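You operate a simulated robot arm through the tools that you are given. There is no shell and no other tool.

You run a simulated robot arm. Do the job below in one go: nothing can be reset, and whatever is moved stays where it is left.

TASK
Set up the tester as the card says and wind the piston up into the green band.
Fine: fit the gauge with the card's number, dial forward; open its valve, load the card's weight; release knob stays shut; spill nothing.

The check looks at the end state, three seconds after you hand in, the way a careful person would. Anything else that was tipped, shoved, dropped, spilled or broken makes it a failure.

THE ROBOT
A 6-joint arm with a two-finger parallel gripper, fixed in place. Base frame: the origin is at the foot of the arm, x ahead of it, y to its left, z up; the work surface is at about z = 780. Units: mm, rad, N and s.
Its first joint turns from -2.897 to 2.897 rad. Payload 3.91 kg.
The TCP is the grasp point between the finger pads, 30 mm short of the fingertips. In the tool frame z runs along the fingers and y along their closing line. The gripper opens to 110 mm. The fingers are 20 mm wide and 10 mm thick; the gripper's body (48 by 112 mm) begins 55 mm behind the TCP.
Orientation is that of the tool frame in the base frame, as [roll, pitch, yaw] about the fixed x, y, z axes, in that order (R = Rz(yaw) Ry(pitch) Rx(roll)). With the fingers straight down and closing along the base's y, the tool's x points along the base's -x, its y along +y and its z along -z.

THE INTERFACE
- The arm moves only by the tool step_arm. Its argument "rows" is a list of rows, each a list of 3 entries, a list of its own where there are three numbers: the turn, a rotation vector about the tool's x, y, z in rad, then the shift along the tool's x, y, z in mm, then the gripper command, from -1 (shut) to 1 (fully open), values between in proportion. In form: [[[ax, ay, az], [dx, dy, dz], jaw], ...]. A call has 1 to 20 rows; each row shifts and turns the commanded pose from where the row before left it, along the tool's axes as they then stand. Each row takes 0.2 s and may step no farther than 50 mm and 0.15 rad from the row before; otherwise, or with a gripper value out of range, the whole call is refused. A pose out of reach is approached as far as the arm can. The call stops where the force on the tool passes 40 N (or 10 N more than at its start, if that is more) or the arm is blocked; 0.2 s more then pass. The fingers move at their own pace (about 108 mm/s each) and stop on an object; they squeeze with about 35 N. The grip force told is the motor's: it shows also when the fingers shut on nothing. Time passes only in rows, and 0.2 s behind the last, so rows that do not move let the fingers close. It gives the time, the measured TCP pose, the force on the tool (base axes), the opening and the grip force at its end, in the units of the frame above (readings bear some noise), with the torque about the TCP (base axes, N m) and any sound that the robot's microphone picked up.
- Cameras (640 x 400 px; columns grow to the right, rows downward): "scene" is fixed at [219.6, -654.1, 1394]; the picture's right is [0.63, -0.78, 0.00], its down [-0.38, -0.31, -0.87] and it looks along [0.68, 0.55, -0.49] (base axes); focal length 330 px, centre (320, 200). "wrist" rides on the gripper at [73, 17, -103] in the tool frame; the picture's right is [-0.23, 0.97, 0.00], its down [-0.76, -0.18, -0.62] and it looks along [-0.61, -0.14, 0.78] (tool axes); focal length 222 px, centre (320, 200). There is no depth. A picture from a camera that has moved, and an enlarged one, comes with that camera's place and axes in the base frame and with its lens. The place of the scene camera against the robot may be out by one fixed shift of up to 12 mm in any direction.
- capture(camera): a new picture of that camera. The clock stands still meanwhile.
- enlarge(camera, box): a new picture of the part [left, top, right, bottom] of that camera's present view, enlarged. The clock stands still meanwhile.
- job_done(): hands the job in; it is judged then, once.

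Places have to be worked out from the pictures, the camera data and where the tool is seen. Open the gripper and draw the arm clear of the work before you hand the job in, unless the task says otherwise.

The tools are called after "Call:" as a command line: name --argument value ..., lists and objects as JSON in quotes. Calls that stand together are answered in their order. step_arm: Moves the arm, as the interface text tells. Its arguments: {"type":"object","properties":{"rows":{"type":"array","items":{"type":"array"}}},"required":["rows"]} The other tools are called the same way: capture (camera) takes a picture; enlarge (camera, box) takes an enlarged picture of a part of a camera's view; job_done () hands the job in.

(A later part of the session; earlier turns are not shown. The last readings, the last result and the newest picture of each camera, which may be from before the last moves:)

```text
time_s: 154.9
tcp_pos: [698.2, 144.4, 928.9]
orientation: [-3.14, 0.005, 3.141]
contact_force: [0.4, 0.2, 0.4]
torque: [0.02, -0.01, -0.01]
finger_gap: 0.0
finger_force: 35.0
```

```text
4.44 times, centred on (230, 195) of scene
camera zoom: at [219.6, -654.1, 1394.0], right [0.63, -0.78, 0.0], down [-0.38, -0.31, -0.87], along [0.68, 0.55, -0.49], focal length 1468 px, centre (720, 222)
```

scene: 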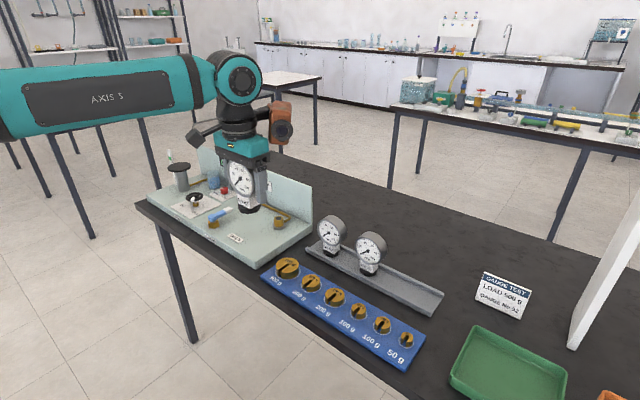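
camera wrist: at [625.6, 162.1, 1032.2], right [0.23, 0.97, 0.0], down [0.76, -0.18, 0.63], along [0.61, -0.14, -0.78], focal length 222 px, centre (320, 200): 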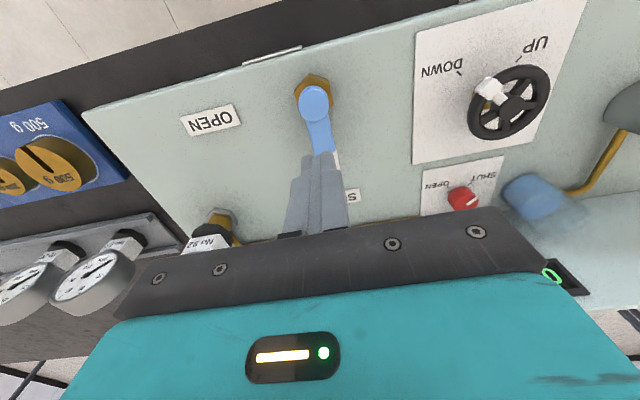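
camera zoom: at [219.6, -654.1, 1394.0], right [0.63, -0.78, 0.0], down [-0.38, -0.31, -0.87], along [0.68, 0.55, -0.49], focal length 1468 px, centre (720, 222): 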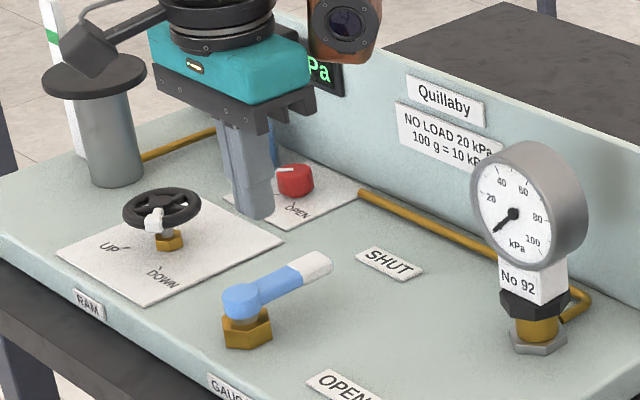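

The lever's cap is at (675.7, 145.1, 840) and its tip reaches to about x=752. I'll lower the closed fingers on its +y side near the tip, beside the white end.

Call:
step_arm --rows '[[[0, 0, 0], [-14, 20, 0], -1], [[0, 0, 0], [-14, 20, 0], -1], [[0, 0, 0], [0, 0, 25], -1], [[0, 0, 0], [0, 0, 25], -1], [[0, 0, 0], [0, 0, 20], -1], [[0, 0, 0], [0, 0, 0], -1]]'

Call:
enlarge --camera "scene" --box '[180, 150, 280, 240]'

Call:
capture --camera "wrist"

```text
time_s: 156.3
tcp_pos: [727.4, 185.2, 858.7]
orientation: [-3.141, 0.003, 3.141]
contact_force: [-0.8, -0.1, -0.2]
torque: [0.02, 0.01, 0.01]
finger_gap: 0.0
finger_force: 34.9
```

```text
4.44 times, centred on (230, 195) of scene
camera zoom: at [219.6, -654.1, 1394.0], right [0.63, -0.78, 0.0], down [-0.38, -0.31, -0.87], along [0.68, 0.55, -0.49], focal length 1468 px, centre (720, 222)
```

zoom: 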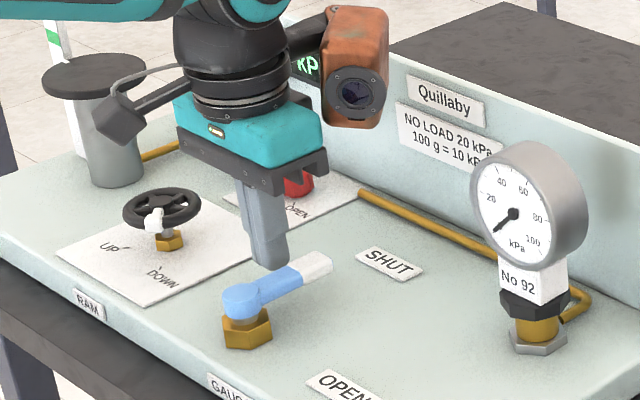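

```text
taken
camera wrist: at [655.1, 202.2, 962.9], right [0.23, 0.97, 0.0], down [0.76, -0.18, 0.63], along [0.61, -0.14, -0.78], focal length 222 px, centre (320, 200)
```

wrist: 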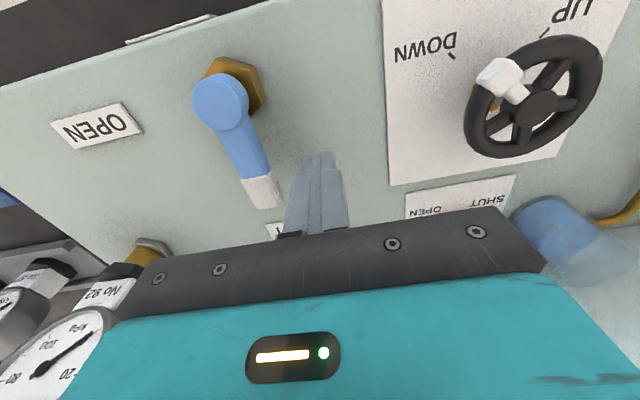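

Fingertips are beside the white end at the lever's height. I push it gently round the arc toward OPEN in small steps, first half.

Call:
step_arm --rows '[[[0, 0, 0], [0, -7, 0], -1], [[0, 0, 0], [0, -7, 0], -1], [[0, 0, 0], [0, -6, 0], -1], [[0, 0, 0], [-1, -5, 0], -1], [[0, 0, 0], [-1, -5, 0], -1], [[0, 0, 0], [0, -5, 0], -1], [[0, 0, 0], [0, -5, 0], -1], [[0, 0, 0], [1, -5, 0], -1], [[0, 0, 0], [1, -5, 0], -1], [[0, 0, 0], [1, -5, 0], -1], [[0, 0, 0], [0, 0, 0], -1]]'

Call:
enlarge --camera "scene" --box '[180, 150, 280, 240]'

Call:
capture --camera "wrist"

```text
time_s: 158.7
tcp_pos: [727.7, 129.8, 859.7]
orientation: [-3.142, 0.005, 3.142]
contact_force: [0.3, -0.1, 0.3]
torque: [0.02, 0.02, 0.01]
finger_gap: 0.0
finger_force: 35.5
```

```text
4.44 times, centred on (230, 195) of scene
camera zoom: at [219.6, -654.1, 1394.0], right [0.63, -0.78, 0.0], down [-0.38, -0.31, -0.87], along [0.68, 0.55, -0.49], focal length 1468 px, centre (720, 222)
```

zoom: 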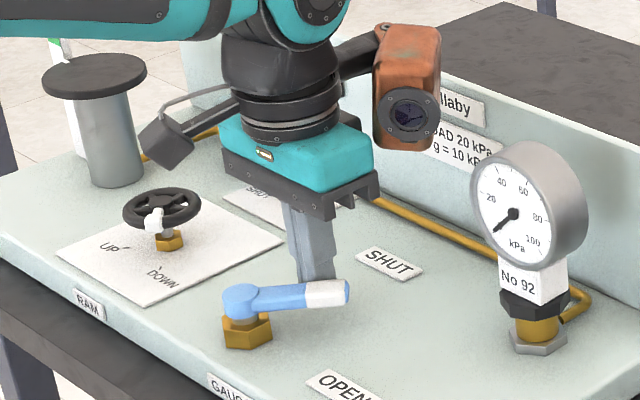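

```text
taken
camera wrist: at [654.9, 147.5, 963.2], right [0.23, 0.97, 0.0], down [0.76, -0.18, 0.63], along [0.61, -0.14, -0.78], focal length 222 px, centre (320, 200)
```

wrist: 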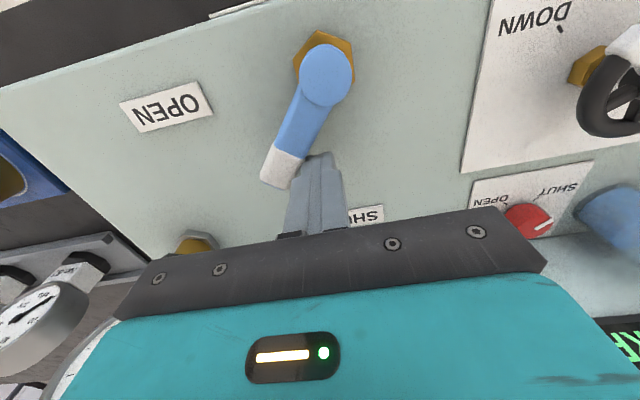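

The lever turns freely (about 40° so far). I continue the second half, keeping the hand a little further in +y so the wrist stays clear of the gauge.

Call:
step_arm --rows '[[[0, 0, 0], [5, -4, 0], -1], [[0, 0, 0], [5, -4, 0], -1], [[0, 0, 0], [5, -4, 0], -1], [[0, 0, 0], [5, -3, 0], -1], [[0, 0, 0], [5, -3, 0], -1], [[0, 0, 0], [5, -2, 0], -1], [[0, 0, 0], [0, 0, 0], -1]]'

Call:
enlarge --camera "scene" --box '[180, 150, 280, 240]'

Call:
capture --camera "wrist"

```text
time_s: 160.3
tcp_pos: [696.9, 110.5, 860.4]
orientation: [3.141, 0.004, 3.141]
contact_force: [0.0, 0.5, 0.5]
torque: [0.0, 0.01, -0.01]
finger_gap: 0.0
finger_force: 35.9
```

```text
4.44 times, centred on (230, 195) of scene
camera zoom: at [219.6, -654.1, 1394.0], right [0.63, -0.78, 0.0], down [-0.38, -0.31, -0.87], along [0.68, 0.55, -0.49], focal length 1468 px, centre (720, 222)
```

zoom: 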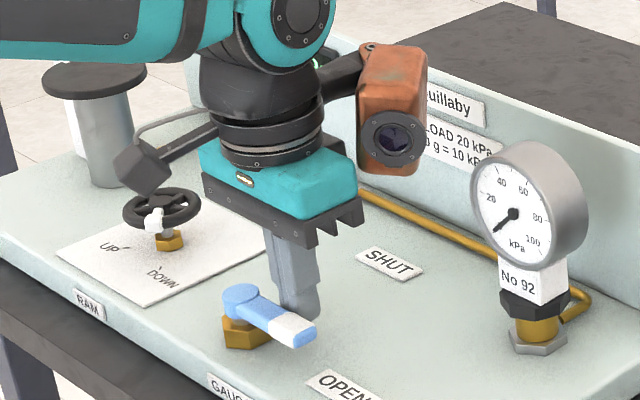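

```text
taken
camera wrist: at [625.1, 127.1, 963.3], right [0.23, 0.97, 0.0], down [0.76, -0.18, 0.63], along [0.61, -0.14, -0.78], focal length 222 px, centre (320, 200)
```

wrist: 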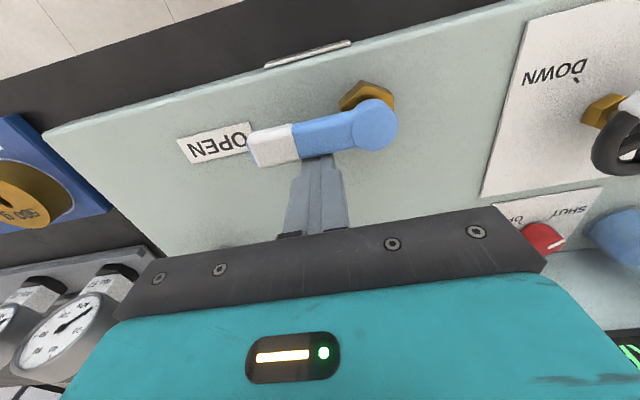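

The lever now points at the OPEN label, essentially a quarter turn. I push 3 mm more to see if it is at its stop.

Call:
step_arm --rows '[[[0, 0, 0], [2, 0, 0], -1], [[0, 0, 0], [1.5, 0, 0], -1], [[0, 0, 0], [0, 0, 0], -1]]'

Call:
enlarge --camera "wrist" --box '[160, 60, 440, 220]'

```text
time_s: 161.1
tcp_pos: [693.7, 109.5, 859.9]
orientation: [-3.141, 0.005, -3.141]
contact_force: [17.7, 0.8, 6.7]
torque: [-0.01, -0.16, -0.05]
finger_gap: 0.1
finger_force: 34.8
```

```text
2.29 times, centred on (300, 140) of wrist
camera zoom: at [622.3, 126.9, 963.0], right [0.23, 0.97, 0.0], down [0.76, -0.18, 0.63], along [0.61, -0.14, -0.78], focal length 508 px, centre (366, 337)
```

zoom: 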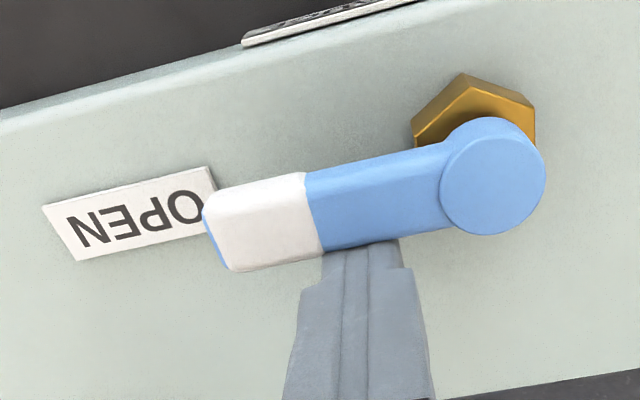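

17.7 N against the stop: the valve is fully open. I back off in +x and rise.

Call:
step_arm --rows '[[[0, 0, 0], [-5, 0, 0], -1], [[0, 0, 0], [-5, 3, 0], -1], [[0, 0, 0], [0, 0, -25], -1], [[0, 0, 0], [0, 0, -40], -1], [[0, 0, 0], [0, 0, -40], -1], [[0, 0, 0], [0, 0, -40], -1], [[0, 0, 0], [0, 0, 0], -1]]'

Call:
enlarge --camera "scene" --box '[130, 140, 330, 270]'

Call:
enlarge --camera "scene" --box '[270, 205, 302, 230]'

```text
time_s: 162.7
tcp_pos: [703.4, 111.3, 1004.7]
orientation: [3.141, 0.002, 3.141]
contact_force: [-0.1, 0.6, 0.2]
torque: [0.0, -0.01, -0.01]
finger_gap: 0.0
finger_force: 34.7
```

```text
3.08 times, centred on (230, 205) of scene
camera zoom: at [219.6, -654.1, 1394.0], right [0.63, -0.78, 0.0], down [-0.38, -0.31, -0.87], along [0.68, 0.55, -0.49], focal length 1016 px, centre (597, 185)
```

zoom: 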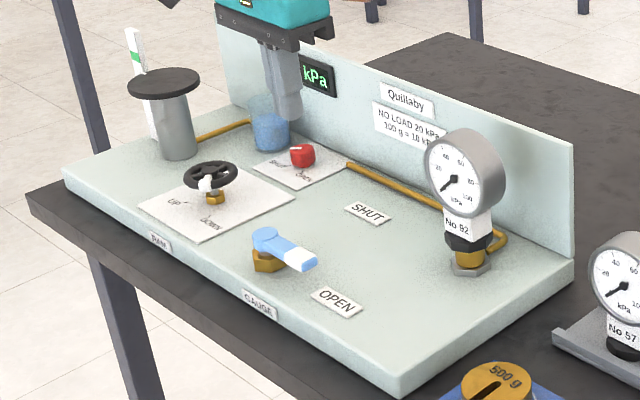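

```text
16.00 times, centred on (286, 218) of scene
camera zoom: at [219.6, -654.1, 1394.0], right [0.63, -0.78, 0.0], down [-0.38, -0.31, -0.87], along [0.68, 0.55, -0.49], focal length 5284 px, centre (864, -80)
```

zoom: 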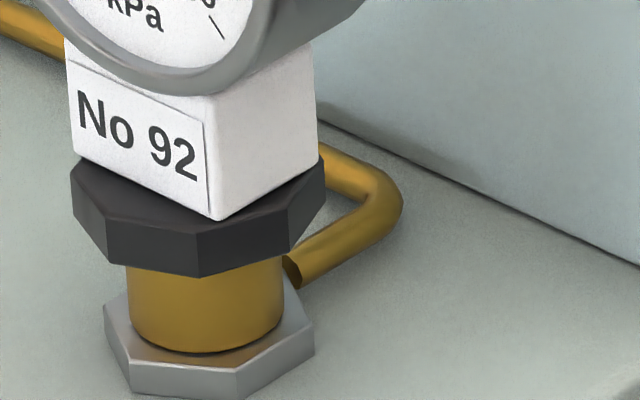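

Valve open, gauge still in its latched position, no spill. Next the 500 g weight: I open the gripper and move above the weight tray to look.

Call:
step_arm --rows '[[[0, 0, 0], [10, -40, -20], 0], [[0, 0, 0], [10, -45, 0], 0], [[0, 0, 0], [15, -45, 0], 0], [[0, 0, 0], [15, -45, 0], 0], [[0, 0, 0], [5, -45, 0], 0], [[0, 0, 0], [0, -45, 20], 0], [[0, 0, 0], [0, 0, 30], 0], [[0, 0, 0], [0, 0, 20], 0], [[0, 0, 0], [0, 0, 0], 0]]'

Call:
capture --camera "wrist"

Call:
enlarge --camera "wrist" --box '[240, 60, 420, 200]'

Call:
enlarge --camera "scene" --box '[265, 245, 335, 305]'

```text
time_s: 164.7
tcp_pos: [648.7, -152.4, 952.6]
orientation: [3.141, 0.004, 3.141]
contact_force: [-0.3, 0.4, 0.6]
torque: [0.0, 0.02, -0.02]
finger_gap: 54.9
finger_force: 0.0
```

```text
taken
camera wrist: at [575.9, -134.8, 1056.4], right [0.23, 0.97, 0.0], down [0.76, -0.18, 0.63], along [0.61, -0.14, -0.78], focal length 222 px, centre (320, 200)
```

wrist: 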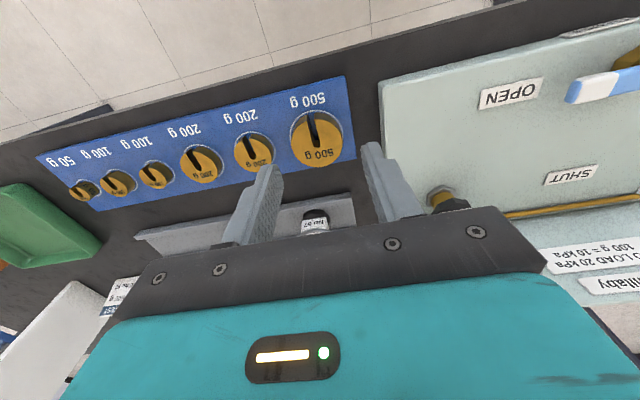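

```text
2.86 times, centred on (330, 130) of wrist
camera zoom: at [575.9, -134.8, 1056.4], right [0.23, 0.97, 0.0], down [0.76, -0.18, 0.63], along [0.61, -0.14, -0.78], focal length 635 px, centre (291, 400)
```

zoom: 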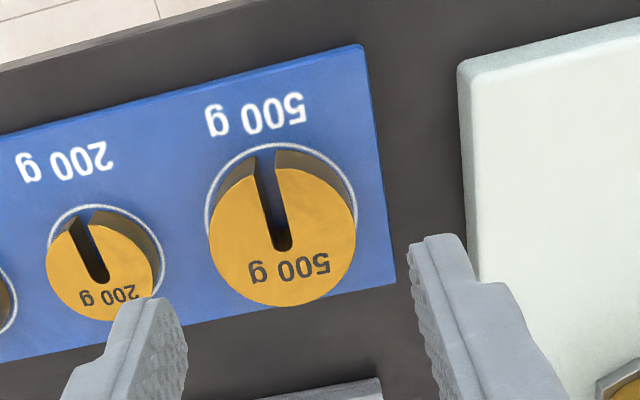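

```text
6.67 times, centred on (300, 275) of scene
camera zoom: at [219.6, -654.1, 1394.0], right [0.63, -0.78, 0.0], down [-0.38, -0.31, -0.87], along [0.68, 0.55, -0.49], focal length 2202 px, centre (453, -300)
```

zoom: 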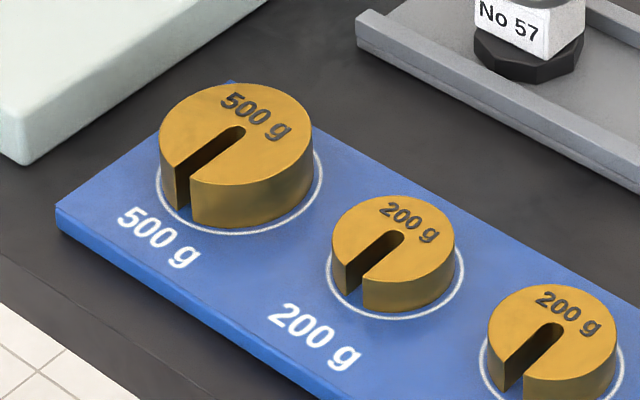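

The 500 g weight's top centre is about (683, -163, 813), Ø60 mm, with ~27 mm to its neighbour. I open to 74 mm, move above it and check before going down.

Call:
step_arm --rows '[[[0, 0, 0], [-17, -5, 10], 0.345], [[0, 0, 0], [-17, -6, 20], 0.345], [[0, 0, 0], [0, 0, 30], 0.345], [[0, 0, 0], [0, 0, 0], 0.345], [[0, 0, 0], [0, 0, 0], 0.345]]'

Call:
enlarge --camera "wrist" --box '[220, 40, 420, 200]'

Call:
enlarge --camera "scene" --box '[250, 205, 340, 305]'

```text
time_s: 165.9
tcp_pos: [683.1, -162.0, 894.2]
orientation: [-3.141, 0.003, 3.141]
contact_force: [0.2, 0.2, 0.4]
torque: [-0.04, -0.02, -0.02]
finger_gap: 73.8
finger_force: 0.1
```

```text
2.50 times, centred on (320, 120) of wrist
camera zoom: at [610.5, -144.9, 997.8], right [0.23, 0.97, 0.0], down [0.76, -0.18, 0.63], along [0.61, -0.14, -0.78], focal length 555 px, centre (320, 400)
```

zoom: 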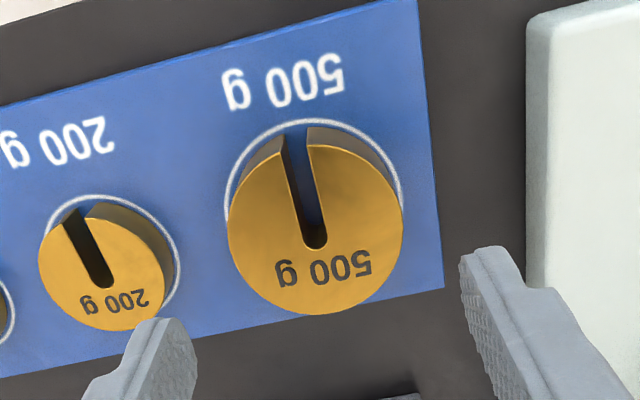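

```text
4.00 times, centred on (295, 255) of scene
camera zoom: at [219.6, -654.1, 1394.0], right [0.63, -0.78, 0.0], down [-0.38, -0.31, -0.87], along [0.68, 0.55, -0.49], focal length 1321 px, centre (420, -20)
```

zoom: 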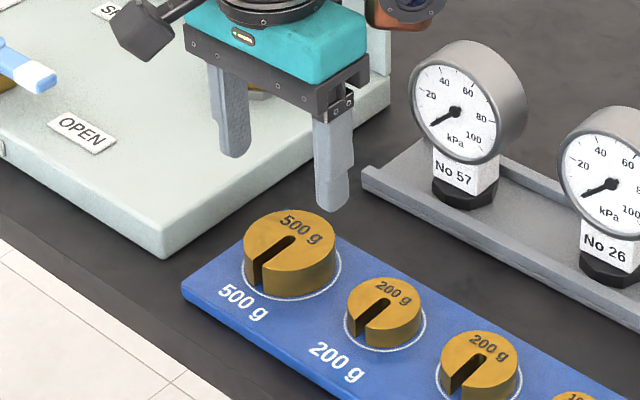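

Centre refined to (682, -163). I adjust slightly and descend to grip height (TCP z≈821).

Call:
step_arm --rows '[[[0, 0, 0], [2, -1, 20], 0.345], [[0, 0, 0], [0, 0, 20], 0.345], [[0, 0, 0], [0, 0, 15], 0.345], [[0, 0, 0], [0, 0, 10], 0.345], [[0, 0, 0], [0, 0, 0], 0.345]]'

Call:
capture --camera "wrist"

Call:
enlarge --camera "scene" --box '[265, 235, 335, 300]'

```text
time_s: 167.1
tcp_pos: [681.1, -163.7, 829.4]
orientation: [-3.141, 0.002, -3.141]
contact_force: [0.3, 0.3, -0.2]
torque: [-0.02, 0.02, 0.02]
finger_gap: 73.7
finger_force: 0.1
```

```text
taken
camera wrist: at [608.3, -146.4, 932.8], right [0.23, 0.97, 0.0], down [0.76, -0.18, 0.63], along [0.61, -0.14, -0.78], focal length 222 px, centre (320, 200)
```

wrist: 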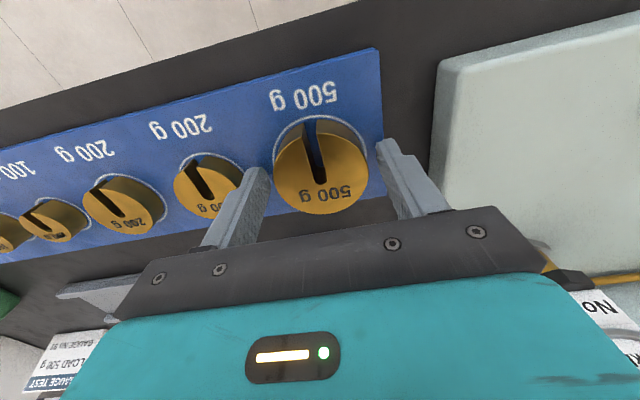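

```text
6.15 times, centred on (300, 268) of scene
camera zoom: at [219.6, -654.1, 1394.0], right [0.63, -0.78, 0.0], down [-0.38, -0.31, -0.87], along [0.68, 0.55, -0.49], focal length 2032 px, centre (443, -215)
```

zoom: 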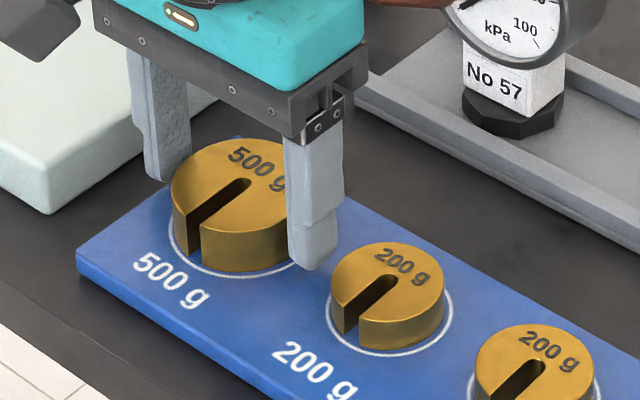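

Fingers straddle the weight. I lower 7 mm more and close on it.

Call:
step_arm --rows '[[[0, 0, 0], [0, 0, 4], 0.345], [[0, 0, 0], [0, 0, 3], 0.345], [[0, 0, 0], [0, 0, 0], 0.345]]'

Call:
step_arm --rows '[[[0, 0, 0], [0, 0, 0], 0.15], [[0, 0, 0], [0, 0, 0], -1], [[0, 0, 0], [0, 0, 0], -1], [[0, 0, 0], [0, 0, 0], -1]]'

Call:
enlarge --camera "scene" --box '[265, 235, 335, 300]'

```text
time_s: 167.9
tcp_pos: [680.2, -162.8, 823.1]
orientation: [-3.141, 0.006, -3.141]
contact_force: [-0.3, 0.0, 9.3]
torque: [-0.34, 0.11, -0.02]
finger_gap: 73.8
finger_force: 0.0
```

```text
time_s: 168.9
tcp_pos: [681.3, -163.5, 821.7]
orientation: [-3.14, 0.006, -3.141]
contact_force: [0.2, -8.1, 16.1]
torque: [-0.66, 0.03, 0.01]
finger_gap: 59.2
finger_force: 35.5
```

```text
6.15 times, centred on (300, 268) of scene
camera zoom: at [219.6, -654.1, 1394.0], right [0.63, -0.78, 0.0], down [-0.38, -0.31, -0.87], along [0.68, 0.55, -0.49], focal length 2032 px, centre (443, -215)
```

zoom: 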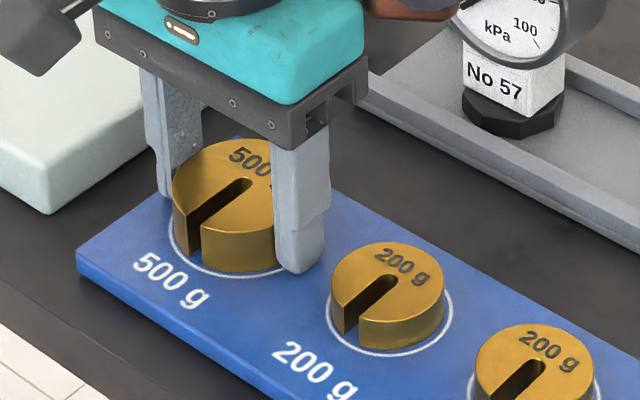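

Fingertips are just touching the tray (16 N) and the weight is gripped at 59.2 mm. I lift slowly.

Call:
step_arm --rows '[[[0, 0, 0], [0, 0, -3], -1], [[0, 0, 0], [0, 0, -5], -1], [[0, 0, 0], [0, 0, -10], -1], [[0, 0, 0], [0, 0, -20], -1], [[0, 0, 0], [0, 0, -30], -1], [[0, 0, 0], [0, 0, 0], -1]]'

Call:
enlarge --camera "scene" --box '[250, 205, 340, 305]'

Call:
capture --camera "wrist"

```text
time_s: 170.3
tcp_pos: [680.5, -163.9, 892.4]
orientation: [-3.14, 0.004, 3.141]
contact_force: [0.0, 0.3, -5.0]
torque: [0.03, 0.03, 0.03]
finger_gap: 59.2
finger_force: 35.0
```

```text
4.00 times, centred on (295, 255) of scene
camera zoom: at [219.6, -654.1, 1394.0], right [0.63, -0.78, 0.0], down [-0.38, -0.31, -0.87], along [0.68, 0.55, -0.49], focal length 1321 px, centre (420, -20)
```

zoom: 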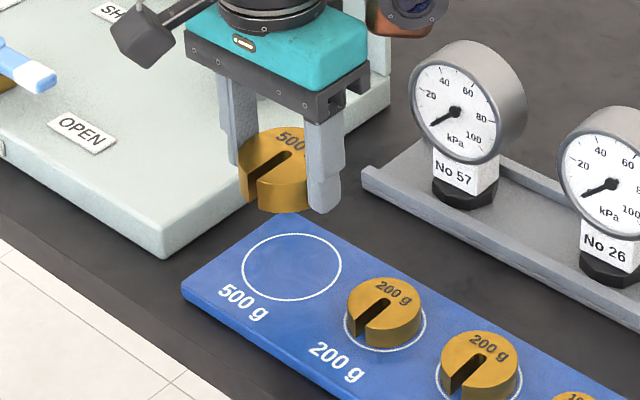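

```text
taken
camera wrist: at [609.1, -146.7, 994.8], right [0.23, 0.97, 0.0], down [0.76, -0.18, 0.63], along [0.61, -0.14, -0.78], focal length 222 px, centre (320, 200)
```

wrist: 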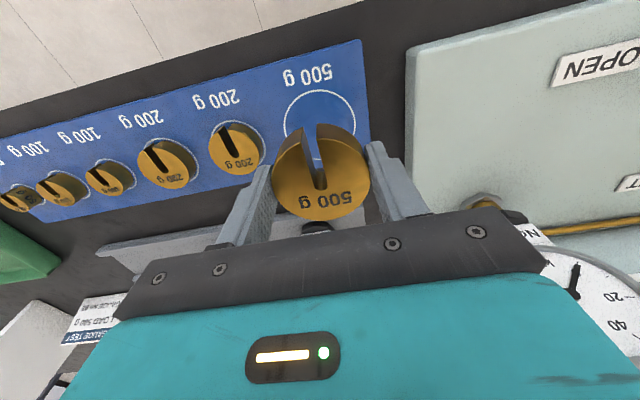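

The 500 g weight is held (5.0 N). I raise it high and carry it toward the piston pan, stopping short for a clear look at the pan.

Call:
step_arm --rows '[[[0, 0, 0], [0, 0, -40], -1], [[0, 0, 0], [0, 0, -45], -1], [[0, 0, 0], [0, 0, -45], -1], [[0, 0, 0], [0, 0, -40], -1], [[0, 0, 0], [5, 40, 0], -1], [[0, 0, 0], [5, 45, 0], -1], [[0, 0, 0], [5, 45, 0], -1], [[0, 0, 0], [5, 45, 0], -1], [[0, 0, 0], [0, 45, 0], -1], [[0, 0, 0], [0, 45, 0], -1], [[0, 0, 0], [-5, 45, 0], -1], [[0, 0, 0], [-5, 45, 0], -1], [[0, 0, 0], [-5, 45, 0], -1], [[0, 0, 0], [-5, 45, 0], -1], [[0, 0, 0], [0, 20, 0], -1], [[0, 0, 0], [0, 0, 0], -1], [[0, 0, 0], [0, 0, 0], -1]]'

Call:
capture --camera "wrist"

Call:
enlarge --camera "wrist" --box '[380, 70, 560, 200]'

Call:
enlarge --camera "scene" --box '[140, 100, 240, 210]'

```text
time_s: 173.9
tcp_pos: [680.8, 301.2, 1061.3]
orientation: [-3.142, 0.003, 3.14]
contact_force: [0.0, -0.4, -5.6]
torque: [-0.02, 0.02, 0.05]
finger_gap: 58.9
finger_force: 35.1
```

```text
taken
camera wrist: at [608.1, 318.4, 1165.4], right [0.23, 0.97, 0.0], down [0.76, -0.18, 0.63], along [0.61, -0.14, -0.78], focal length 222 px, centre (320, 200)
```

wrist: 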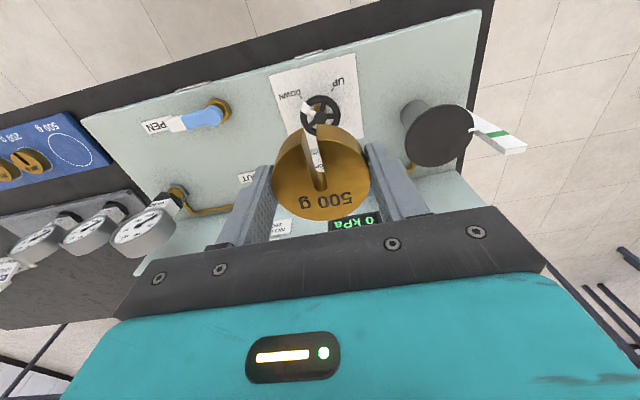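

```text
3.08 times, centred on (470, 135) of wrist
camera zoom: at [608.1, 318.4, 1165.4], right [0.23, 0.97, 0.0], down [0.76, -0.18, 0.63], along [0.61, -0.14, -0.78], focal length 684 px, centre (-142, 400)
```

zoom: 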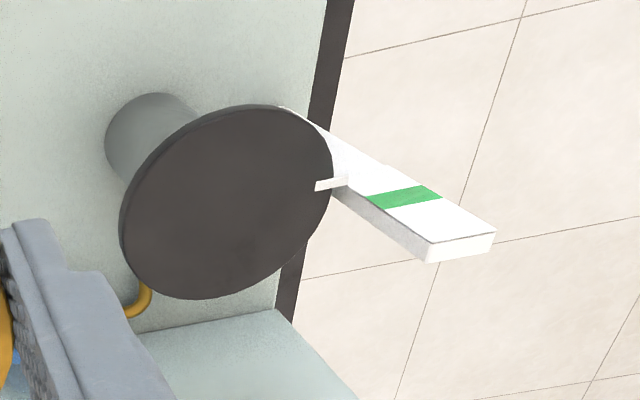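

```text
3.64 times, centred on (190, 155) of scene
camera zoom: at [219.6, -654.1, 1394.0], right [0.63, -0.78, 0.0], down [-0.38, -0.31, -0.87], along [0.68, 0.55, -0.49], focal length 1201 px, centre (793, 364)
```

zoom: 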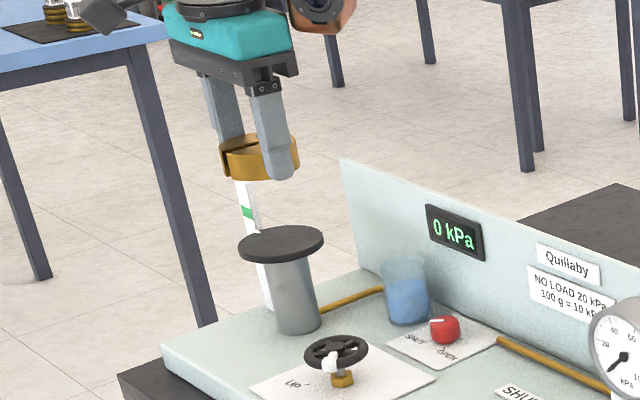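

The pan top is at about (751.6, 439.6, 898), Ø86 mm, with the pointer and scale strip close on its +y side. To keep the fingers away from them, I rotate the hand by +90° (fingers closing along x) up here first.

Call:
step_arm --rows '[[[0, 0, -0.15], [0, 0, 0], -1], [[0, 0, -0.15], [0, 0, 0], -1], [[0, 0, -0.15], [0, 0, 0], -1], [[0, 0, -0.15], [0, 0, 0], -1], [[0, 0, -0.15], [0, 0, 0], -1], [[0, 0, -0.15], [0, 0, 0], -1], [[0, 0, -0.15], [0, 0, 0], -1], [[0, 0, -0.15], [0, 0, 0], -1], [[0, 0, -0.15], [0, 0, 0], -1], [[0, 0, -0.15], [0, 0, 0], -1], [[0, 0, -0.0708], [0, 0, 0], -1], [[0, 0, 0], [0, 0, 0], -1]]'

Call:
capture --camera "wrist"

Call:
capture --camera "scene"

```text
time_s: 176.5
tcp_pos: [679.7, 300.4, 1062.0]
orientation: [-3.138, 0.0, -1.568]
contact_force: [-0.2, 0.1, -5.5]
torque: [-0.02, 0.0, -0.02]
finger_gap: 59.2
finger_force: 34.8
```

```text
taken
camera wrist: at [662.8, 228.4, 1164.6], right [-0.97, 0.23, 0.0], down [0.17, 0.76, 0.62], along [0.14, 0.61, -0.78], focal length 222 px, centre (320, 200)
```

wrist: 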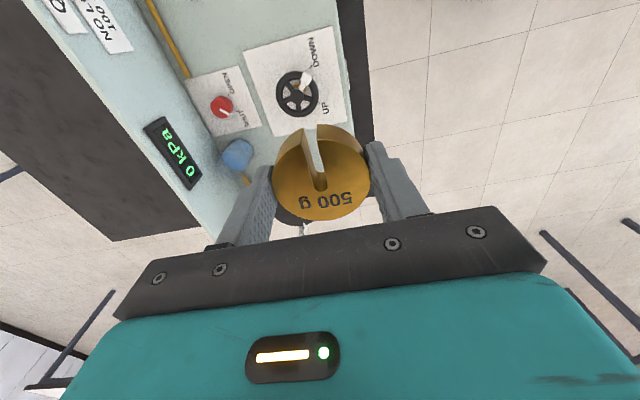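

```text
taken
```

scene: 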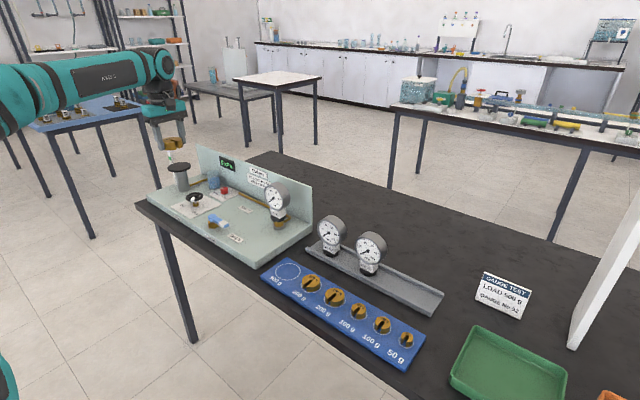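

Rotated (yaw now -90° in the report; tool x = -y, tool y = -x). I move above the pan and then look before descending.

Call:
step_arm --rows '[[[0, 0, 0], [-35, -18, 0], -1], [[0, 0, 0], [-35, -18, 0], -1], [[0, 0, 0], [-35, -18, 0], -1], [[0, 0, 0], [-34, -18, 0], -1], [[0, 0, 0], [0, 0, 20], -1], [[0, 0, 0], [0, 0, 20], -1], [[0, 0, 0], [0, 0, 0], -1], [[0, 0, 0], [0, 0, 0], -1]]'

Call:
capture --camera "wrist"

Call:
enlarge --camera "wrist" --box '[220, 60, 420, 220]'

Call:
enlarge --camera "scene" --box '[140, 110, 220, 200]'

```text
time_s: 178.3
tcp_pos: [750.9, 440.5, 1021.6]
orientation: [-3.139, -0.001, -1.571]
contact_force: [0.1, -0.2, -5.1]
torque: [0.02, -0.03, 0.03]
finger_gap: 59.2
finger_force: 35.1
```

```text
taken
camera wrist: at [735.0, 368.4, 1125.4], right [-0.97, 0.23, 0.0], down [0.18, 0.76, 0.62], along [0.14, 0.61, -0.78], focal length 222 px, centre (320, 200)
```

wrist: 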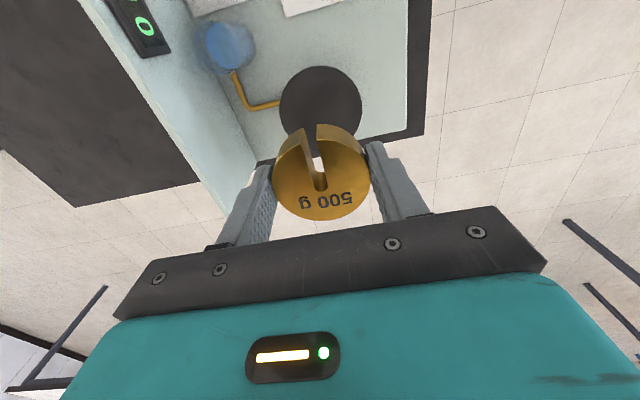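

```text
2.50 times, centred on (320, 140) of wrist
camera zoom: at [735.0, 368.4, 1125.4], right [-0.97, 0.23, 0.0], down [0.18, 0.76, 0.62], along [0.14, 0.61, -0.78], focal length 555 px, centre (320, 350)
```

zoom: 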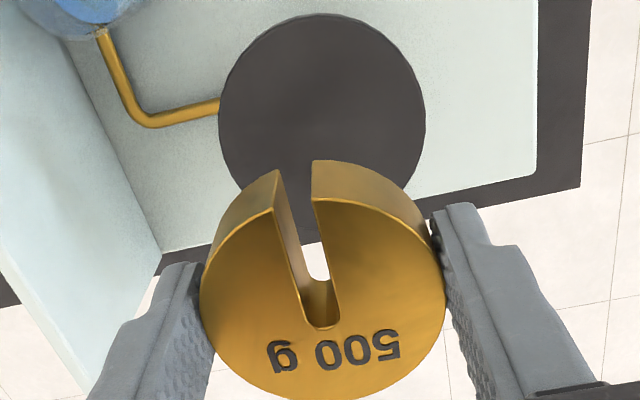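

```text
4.44 times, centred on (180, 155) of scene
camera zoom: at [219.6, -654.1, 1394.0], right [0.63, -0.78, 0.0], down [-0.38, -0.31, -0.87], along [0.68, 0.55, -0.49], focal length 1468 px, centre (942, 400)
```

zoom: 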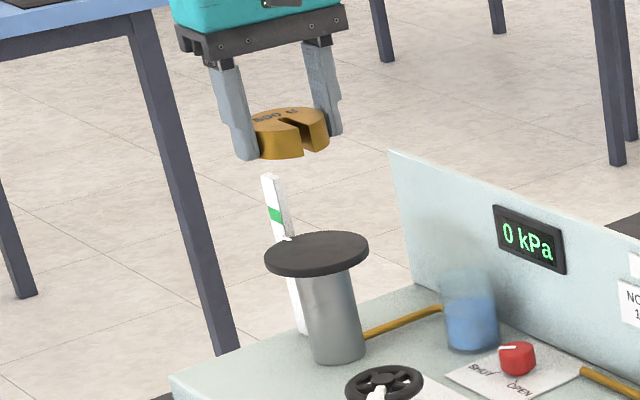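

The pan centre reads about (749.5, 434.5) in this near-vertical view. I shift (-2.5, -5) mm and descend to ~25 mm above the pan for a check.

Call:
step_arm --rows '[[[0, 0, 0], [5, 2.5, 0], -1], [[0, 0, 0], [0, 0, 20], -1], [[0, 0, 0], [0, 0, 20], -1], [[0, 0, 0], [0, 0, 22], -1], [[0, 0, 0], [0, 0, 0], -1], [[0, 0, 0], [0, 0, 0], -1]]'

Call:
enlarge --camera "wrist" --box '[220, 60, 420, 220]'

Call:
enlarge --camera "scene" --box '[150, 130, 210, 200]'

```text
time_s: 179.7
tcp_pos: [749.6, 434.0, 959.4]
orientation: [-3.138, 0.001, -1.571]
contact_force: [0.8, -0.2, -5.2]
torque: [-0.06, -0.02, 0.02]
finger_gap: 59.2
finger_force: 34.4
```

```text
2.50 times, centred on (320, 140) of wrist
camera zoom: at [733.2, 363.2, 1063.4], right [-0.97, 0.23, 0.0], down [0.18, 0.76, 0.62], along [0.14, 0.61, -0.78], focal length 555 px, centre (320, 350)
```

zoom: 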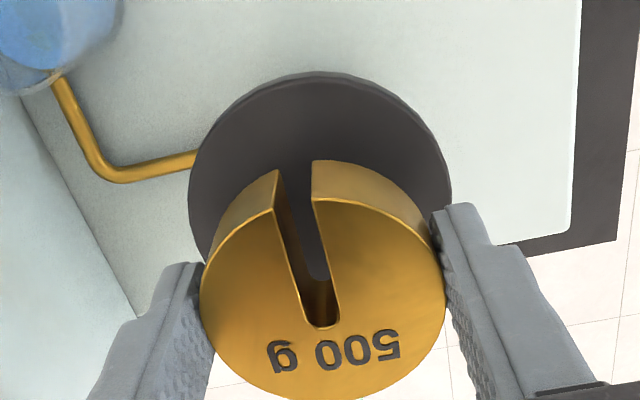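

```text
5.71 times, centred on (180, 165) of scene
camera zoom: at [219.6, -654.1, 1394.0], right [0.63, -0.78, 0.0], down [-0.38, -0.31, -0.87], along [0.68, 0.55, -0.49], focal length 1887 px, centre (1120, 400)
```

zoom: 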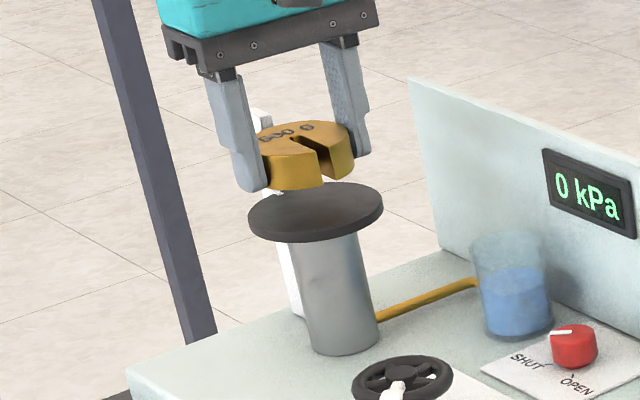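

Pan centre now reads (749.4, 432.8) versus the weight at ≈(750, 436.5). I shift -3.5 mm in y and lower to ~8 mm above the pan.

Call:
step_arm --rows '[[[0, 0, 0], [3.5, 0.5, 0], -1], [[0, 0, 0], [0, 0, 12], -1], [[0, 0, 0], [0, 0, 10], -1], [[0, 0, 0], [0, 0, 0], -1], [[0, 0, 0], [0, 0, 0], -1]]'

Call:
enlarge --camera "wrist" --box '[220, 60, 420, 220]'

Call:
enlarge --camera "scene" --box '[155, 140, 205, 190]'

```text
time_s: 180.9
tcp_pos: [749.9, 432.4, 939.6]
orientation: [-3.139, 0.001, -1.57]
contact_force: [-0.5, -1.5, -5.2]
torque: [-0.01, 0.0, 0.02]
finger_gap: 58.9
finger_force: 35.0
```

```text
2.50 times, centred on (320, 140) of wrist
camera zoom: at [732.7, 359.9, 1041.6], right [-0.97, 0.23, 0.0], down [0.18, 0.76, 0.62], along [0.14, 0.61, -0.78], focal length 555 px, centre (320, 350)
```

zoom: 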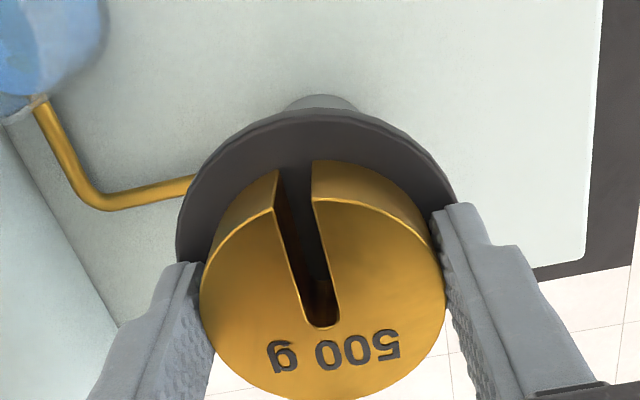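

```text
8.00 times, centred on (180, 165) of scene
camera zoom: at [219.6, -654.1, 1394.0], right [0.63, -0.78, 0.0], down [-0.38, -0.31, -0.87], along [0.68, 0.55, -0.49], focal length 2642 px, centre (1440, 480)
```

zoom: 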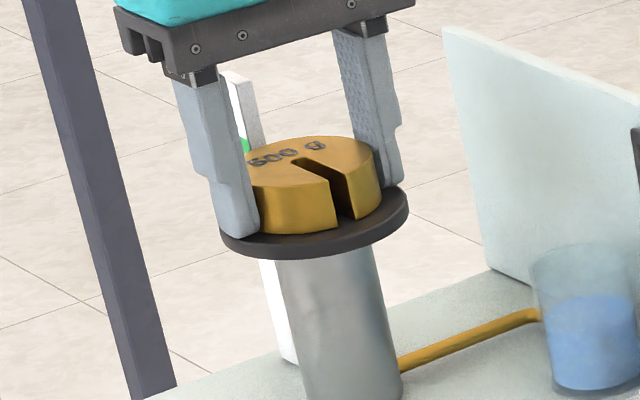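

I zoom in further to judge the weight's centring on the pan.

Call:
enlarge --camera "scene" --box '[165, 150, 195, 180]'

Call:
enlarge --camera "wrist" --box '[250, 80, 390, 200]'

```text
13.33 times, centred on (180, 165) of scene
camera zoom: at [219.6, -654.1, 1394.0], right [0.63, -0.78, 0.0], down [-0.38, -0.31, -0.87], along [0.68, 0.55, -0.49], focal length 4404 px, centre (2187, 667)
```

zoom: 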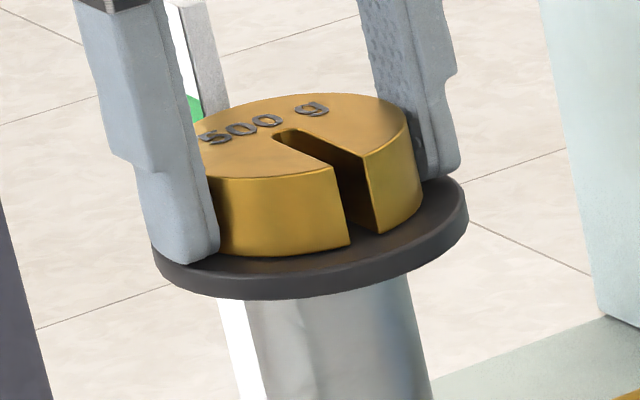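

```text
3.33 times, centred on (320, 140) of wrist
camera zoom: at [732.7, 359.9, 1041.6], right [-0.97, 0.23, 0.0], down [0.18, 0.76, 0.62], along [0.14, 0.61, -0.78], focal length 740 px, centre (320, 400)
```

zoom: 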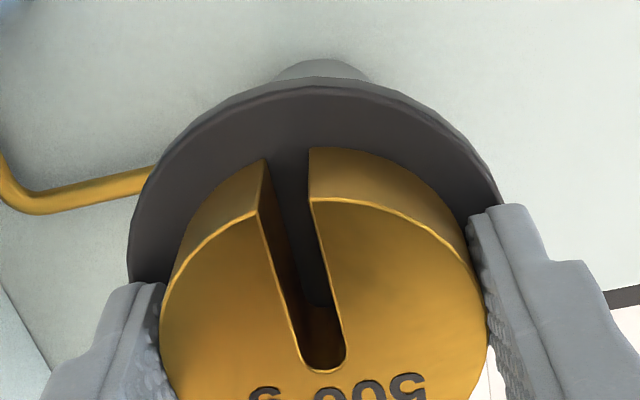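

The weight is centred on the pan within ~2 mm and only a few millimetres above. I lower gently until it touches.

Call:
step_arm --rows '[[[0, 0, 0], [0, 0, 2], -1], [[0, 0, 0], [0, 0, 2], -1], [[0, 0, 0], [0, 0, 0], -1]]'

Call:
step_arm --rows '[[[0, 0, 0], [0, 0, 1.5], -1], [[0, 0, 0], [0, 0, 0], -1]]'

```text
time_s: 181.6
tcp_pos: [748.1, 431.1, 937.7]
orientation: [-3.132, 0.004, -1.57]
contact_force: [-2.5, 0.0, 8.0]
torque: [-0.07, 0.56, 0.03]
finger_gap: 59.0
finger_force: 34.5
stopped in row 3: the force on the tool passed its limit at 42 N (the readings are from after the stop); the commanded pose is now the measured one
```

```text
time_s: 182.2
tcp_pos: [748.8, 431.1, 936.9]
orientation: [-3.13, 0.004, -1.573]
contact_force: [6.6, 4.3, 37.0]
torque: [-0.04, 1.09, -0.05]
finger_gap: 59.2
finger_force: 35.3
```

It touched sooner than expected (pan top ≈907) and I'm pressing 37 N. I ease up 2 mm at once.

Call:
step_arm --rows '[[[0, 0, 0], [0, 0, -1.5], -1], [[0, 0, 0], [0, 0, -1], -1], [[0, 0, 0], [0, 0, 0], -1]]'

Call:
enlarge --camera "scene" --box '[165, 145, 195, 185]'

Call:
enlarge --camera "scene" --box '[130, 140, 330, 270]'

```text
time_s: 183.0
tcp_pos: [749.4, 431.4, 937.4]
orientation: [-3.131, 0.003, -1.57]
contact_force: [4.7, 5.7, 17.4]
torque: [0.11, 0.59, -0.11]
finger_gap: 59.1
finger_force: 35.1
```

```text
10.00 times, centred on (180, 165) of scene
camera zoom: at [219.6, -654.1, 1394.0], right [0.63, -0.78, 0.0], down [-0.38, -0.31, -0.87], along [0.68, 0.55, -0.49], focal length 3303 px, centre (1720, 550)
```

zoom: 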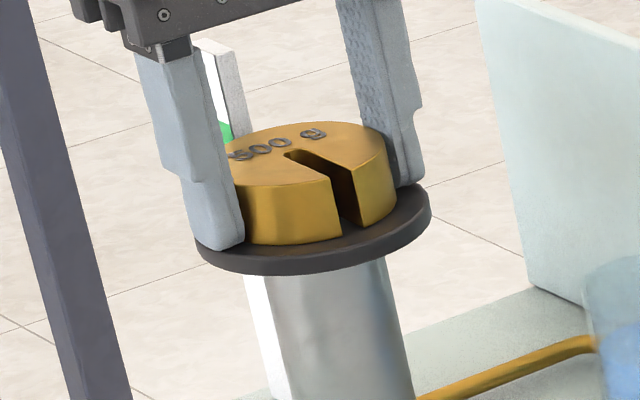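

```text
3.08 times, centred on (230, 205) of scene
camera zoom: at [219.6, -654.1, 1394.0], right [0.63, -0.78, 0.0], down [-0.38, -0.31, -0.87], along [0.68, 0.55, -0.49], focal length 1016 px, centre (597, 185)
```

zoom: 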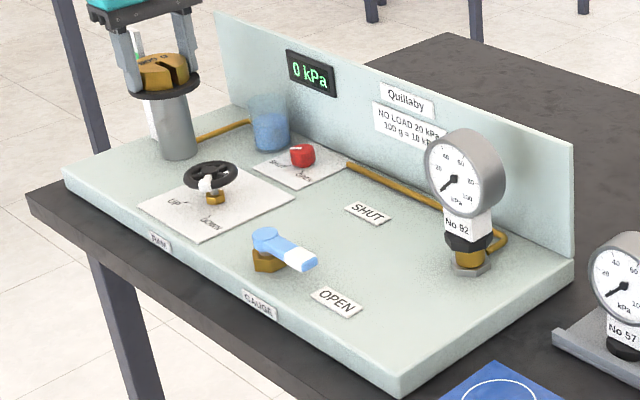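

The weight is on the pan, still 17 N of push. I ease up another millimetre.

Call:
step_arm --rows '[[[0, 0, 0], [0, 0, -0.8], -1], [[0, 0, 0], [0, 0, 0], -1]]'

```text
time_s: 183.6
tcp_pos: [748.7, 431.6, 937.5]
orientation: [-3.136, 0.002, -1.572]
contact_force: [3.1, 1.7, 0.8]
torque: [0.02, 0.15, -0.09]
finger_gap: 59.2
finger_force: 35.3
```

The weight now rests on the pan with almost no extra load. I open the fingers a few millimetres, then rise straight up.

Call:
step_arm --rows '[[[0, 0, 0], [0, 0, 0], 0.12], [[0, 0, 0], [0, 0, 0], 0.2], [[0, 0, 0], [0, 0, 0], 0.2]]'

Call:
enlarge --camera "scene" --box '[165, 145, 195, 185]'

Call:
enlarge --camera "wrist" --box '[220, 60, 420, 220]'

```text
time_s: 184.4
tcp_pos: [749.3, 432.5, 938.8]
orientation: [-3.133, 0.003, -1.571]
contact_force: [0.0, 0.6, 0.4]
torque: [-0.02, -0.03, -0.01]
finger_gap: 66.2
finger_force: 0.1
```

```text
10.00 times, centred on (180, 165) of scene
camera zoom: at [219.6, -654.1, 1394.0], right [0.63, -0.78, 0.0], down [-0.38, -0.31, -0.87], along [0.68, 0.55, -0.49], focal length 3303 px, centre (1720, 550)
```

zoom: 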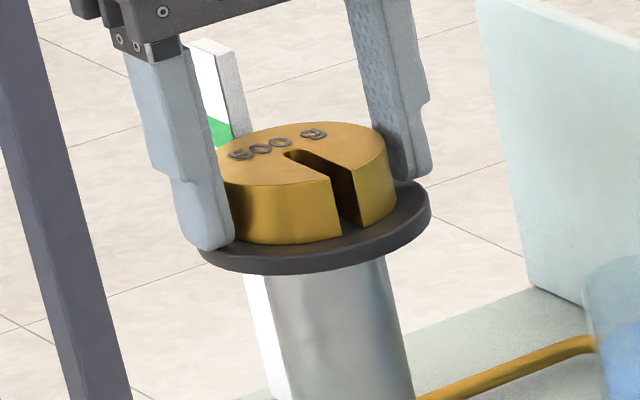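

```text
2.50 times, centred on (320, 140) of wrist
camera zoom: at [731.6, 359.3, 1041.9], right [-0.97, 0.23, -0.01], down [0.17, 0.76, 0.63], along [0.15, 0.61, -0.78], focal length 555 px, centre (320, 350)
```

zoom: 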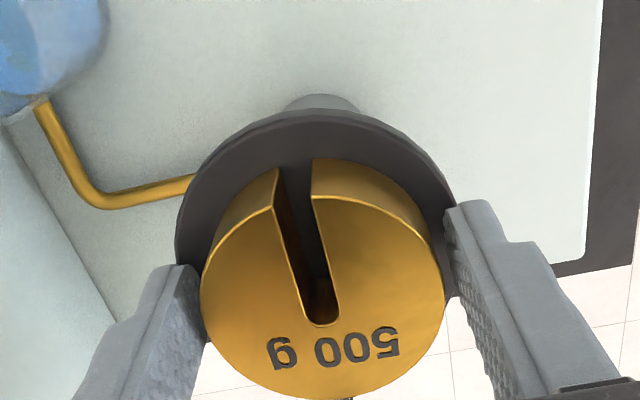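

Released cleanly. I open a little more for clearance and rise straight up.

Call:
step_arm --rows '[[[0, 0, 0], [0, 0, 0], 0.4], [[0, 0, 0], [0, 0, -5], 0.4], [[0, 0, 0], [0, 0, -15], 0.4], [[0, 0, 0], [0, 0, -30], 0.4], [[0, 0, 0], [0, 0, -40], 0.4], [[0, 0, 0], [0, 0, -40], 0.4], [[0, 0, 0], [0, 0, 0], 0.4]]'

Call:
enlarge --camera "scene" --box '[150, 130, 250, 210]'

Call:
capture --camera "wrist"

```text
time_s: 186.0
tcp_pos: [747.9, 430.8, 1068.3]
orientation: [-3.133, 0.004, -1.572]
contact_force: [0.1, -0.6, 0.0]
torque: [-0.04, -0.03, 0.01]
finger_gap: 77.1
finger_force: 0.0
```

```text
5.00 times, centred on (200, 170) of scene
camera zoom: at [219.6, -654.1, 1394.0], right [0.63, -0.78, 0.0], down [-0.38, -0.31, -0.87], along [0.68, 0.55, -0.49], focal length 1651 px, centre (920, 350)
```

zoom: 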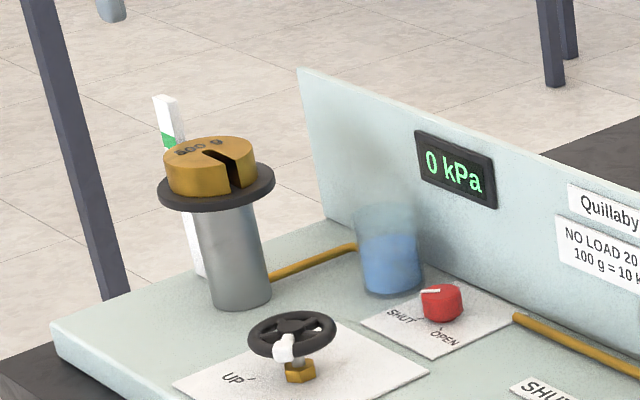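

```text
taken
camera wrist: at [731.4, 358.3, 1171.5], right [-0.97, 0.23, -0.01], down [0.17, 0.76, 0.63], along [0.15, 0.61, -0.78], focal length 222 px, centre (320, 200)
```

wrist: 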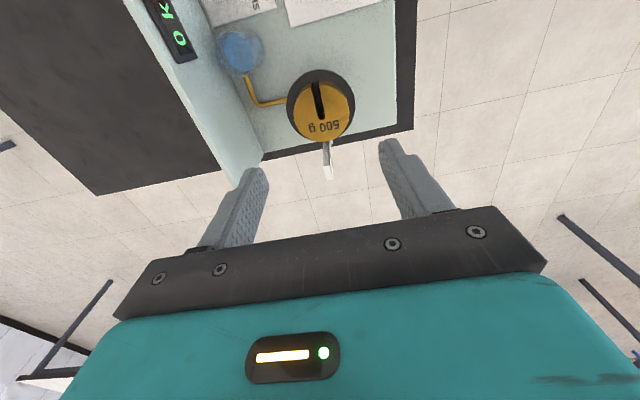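

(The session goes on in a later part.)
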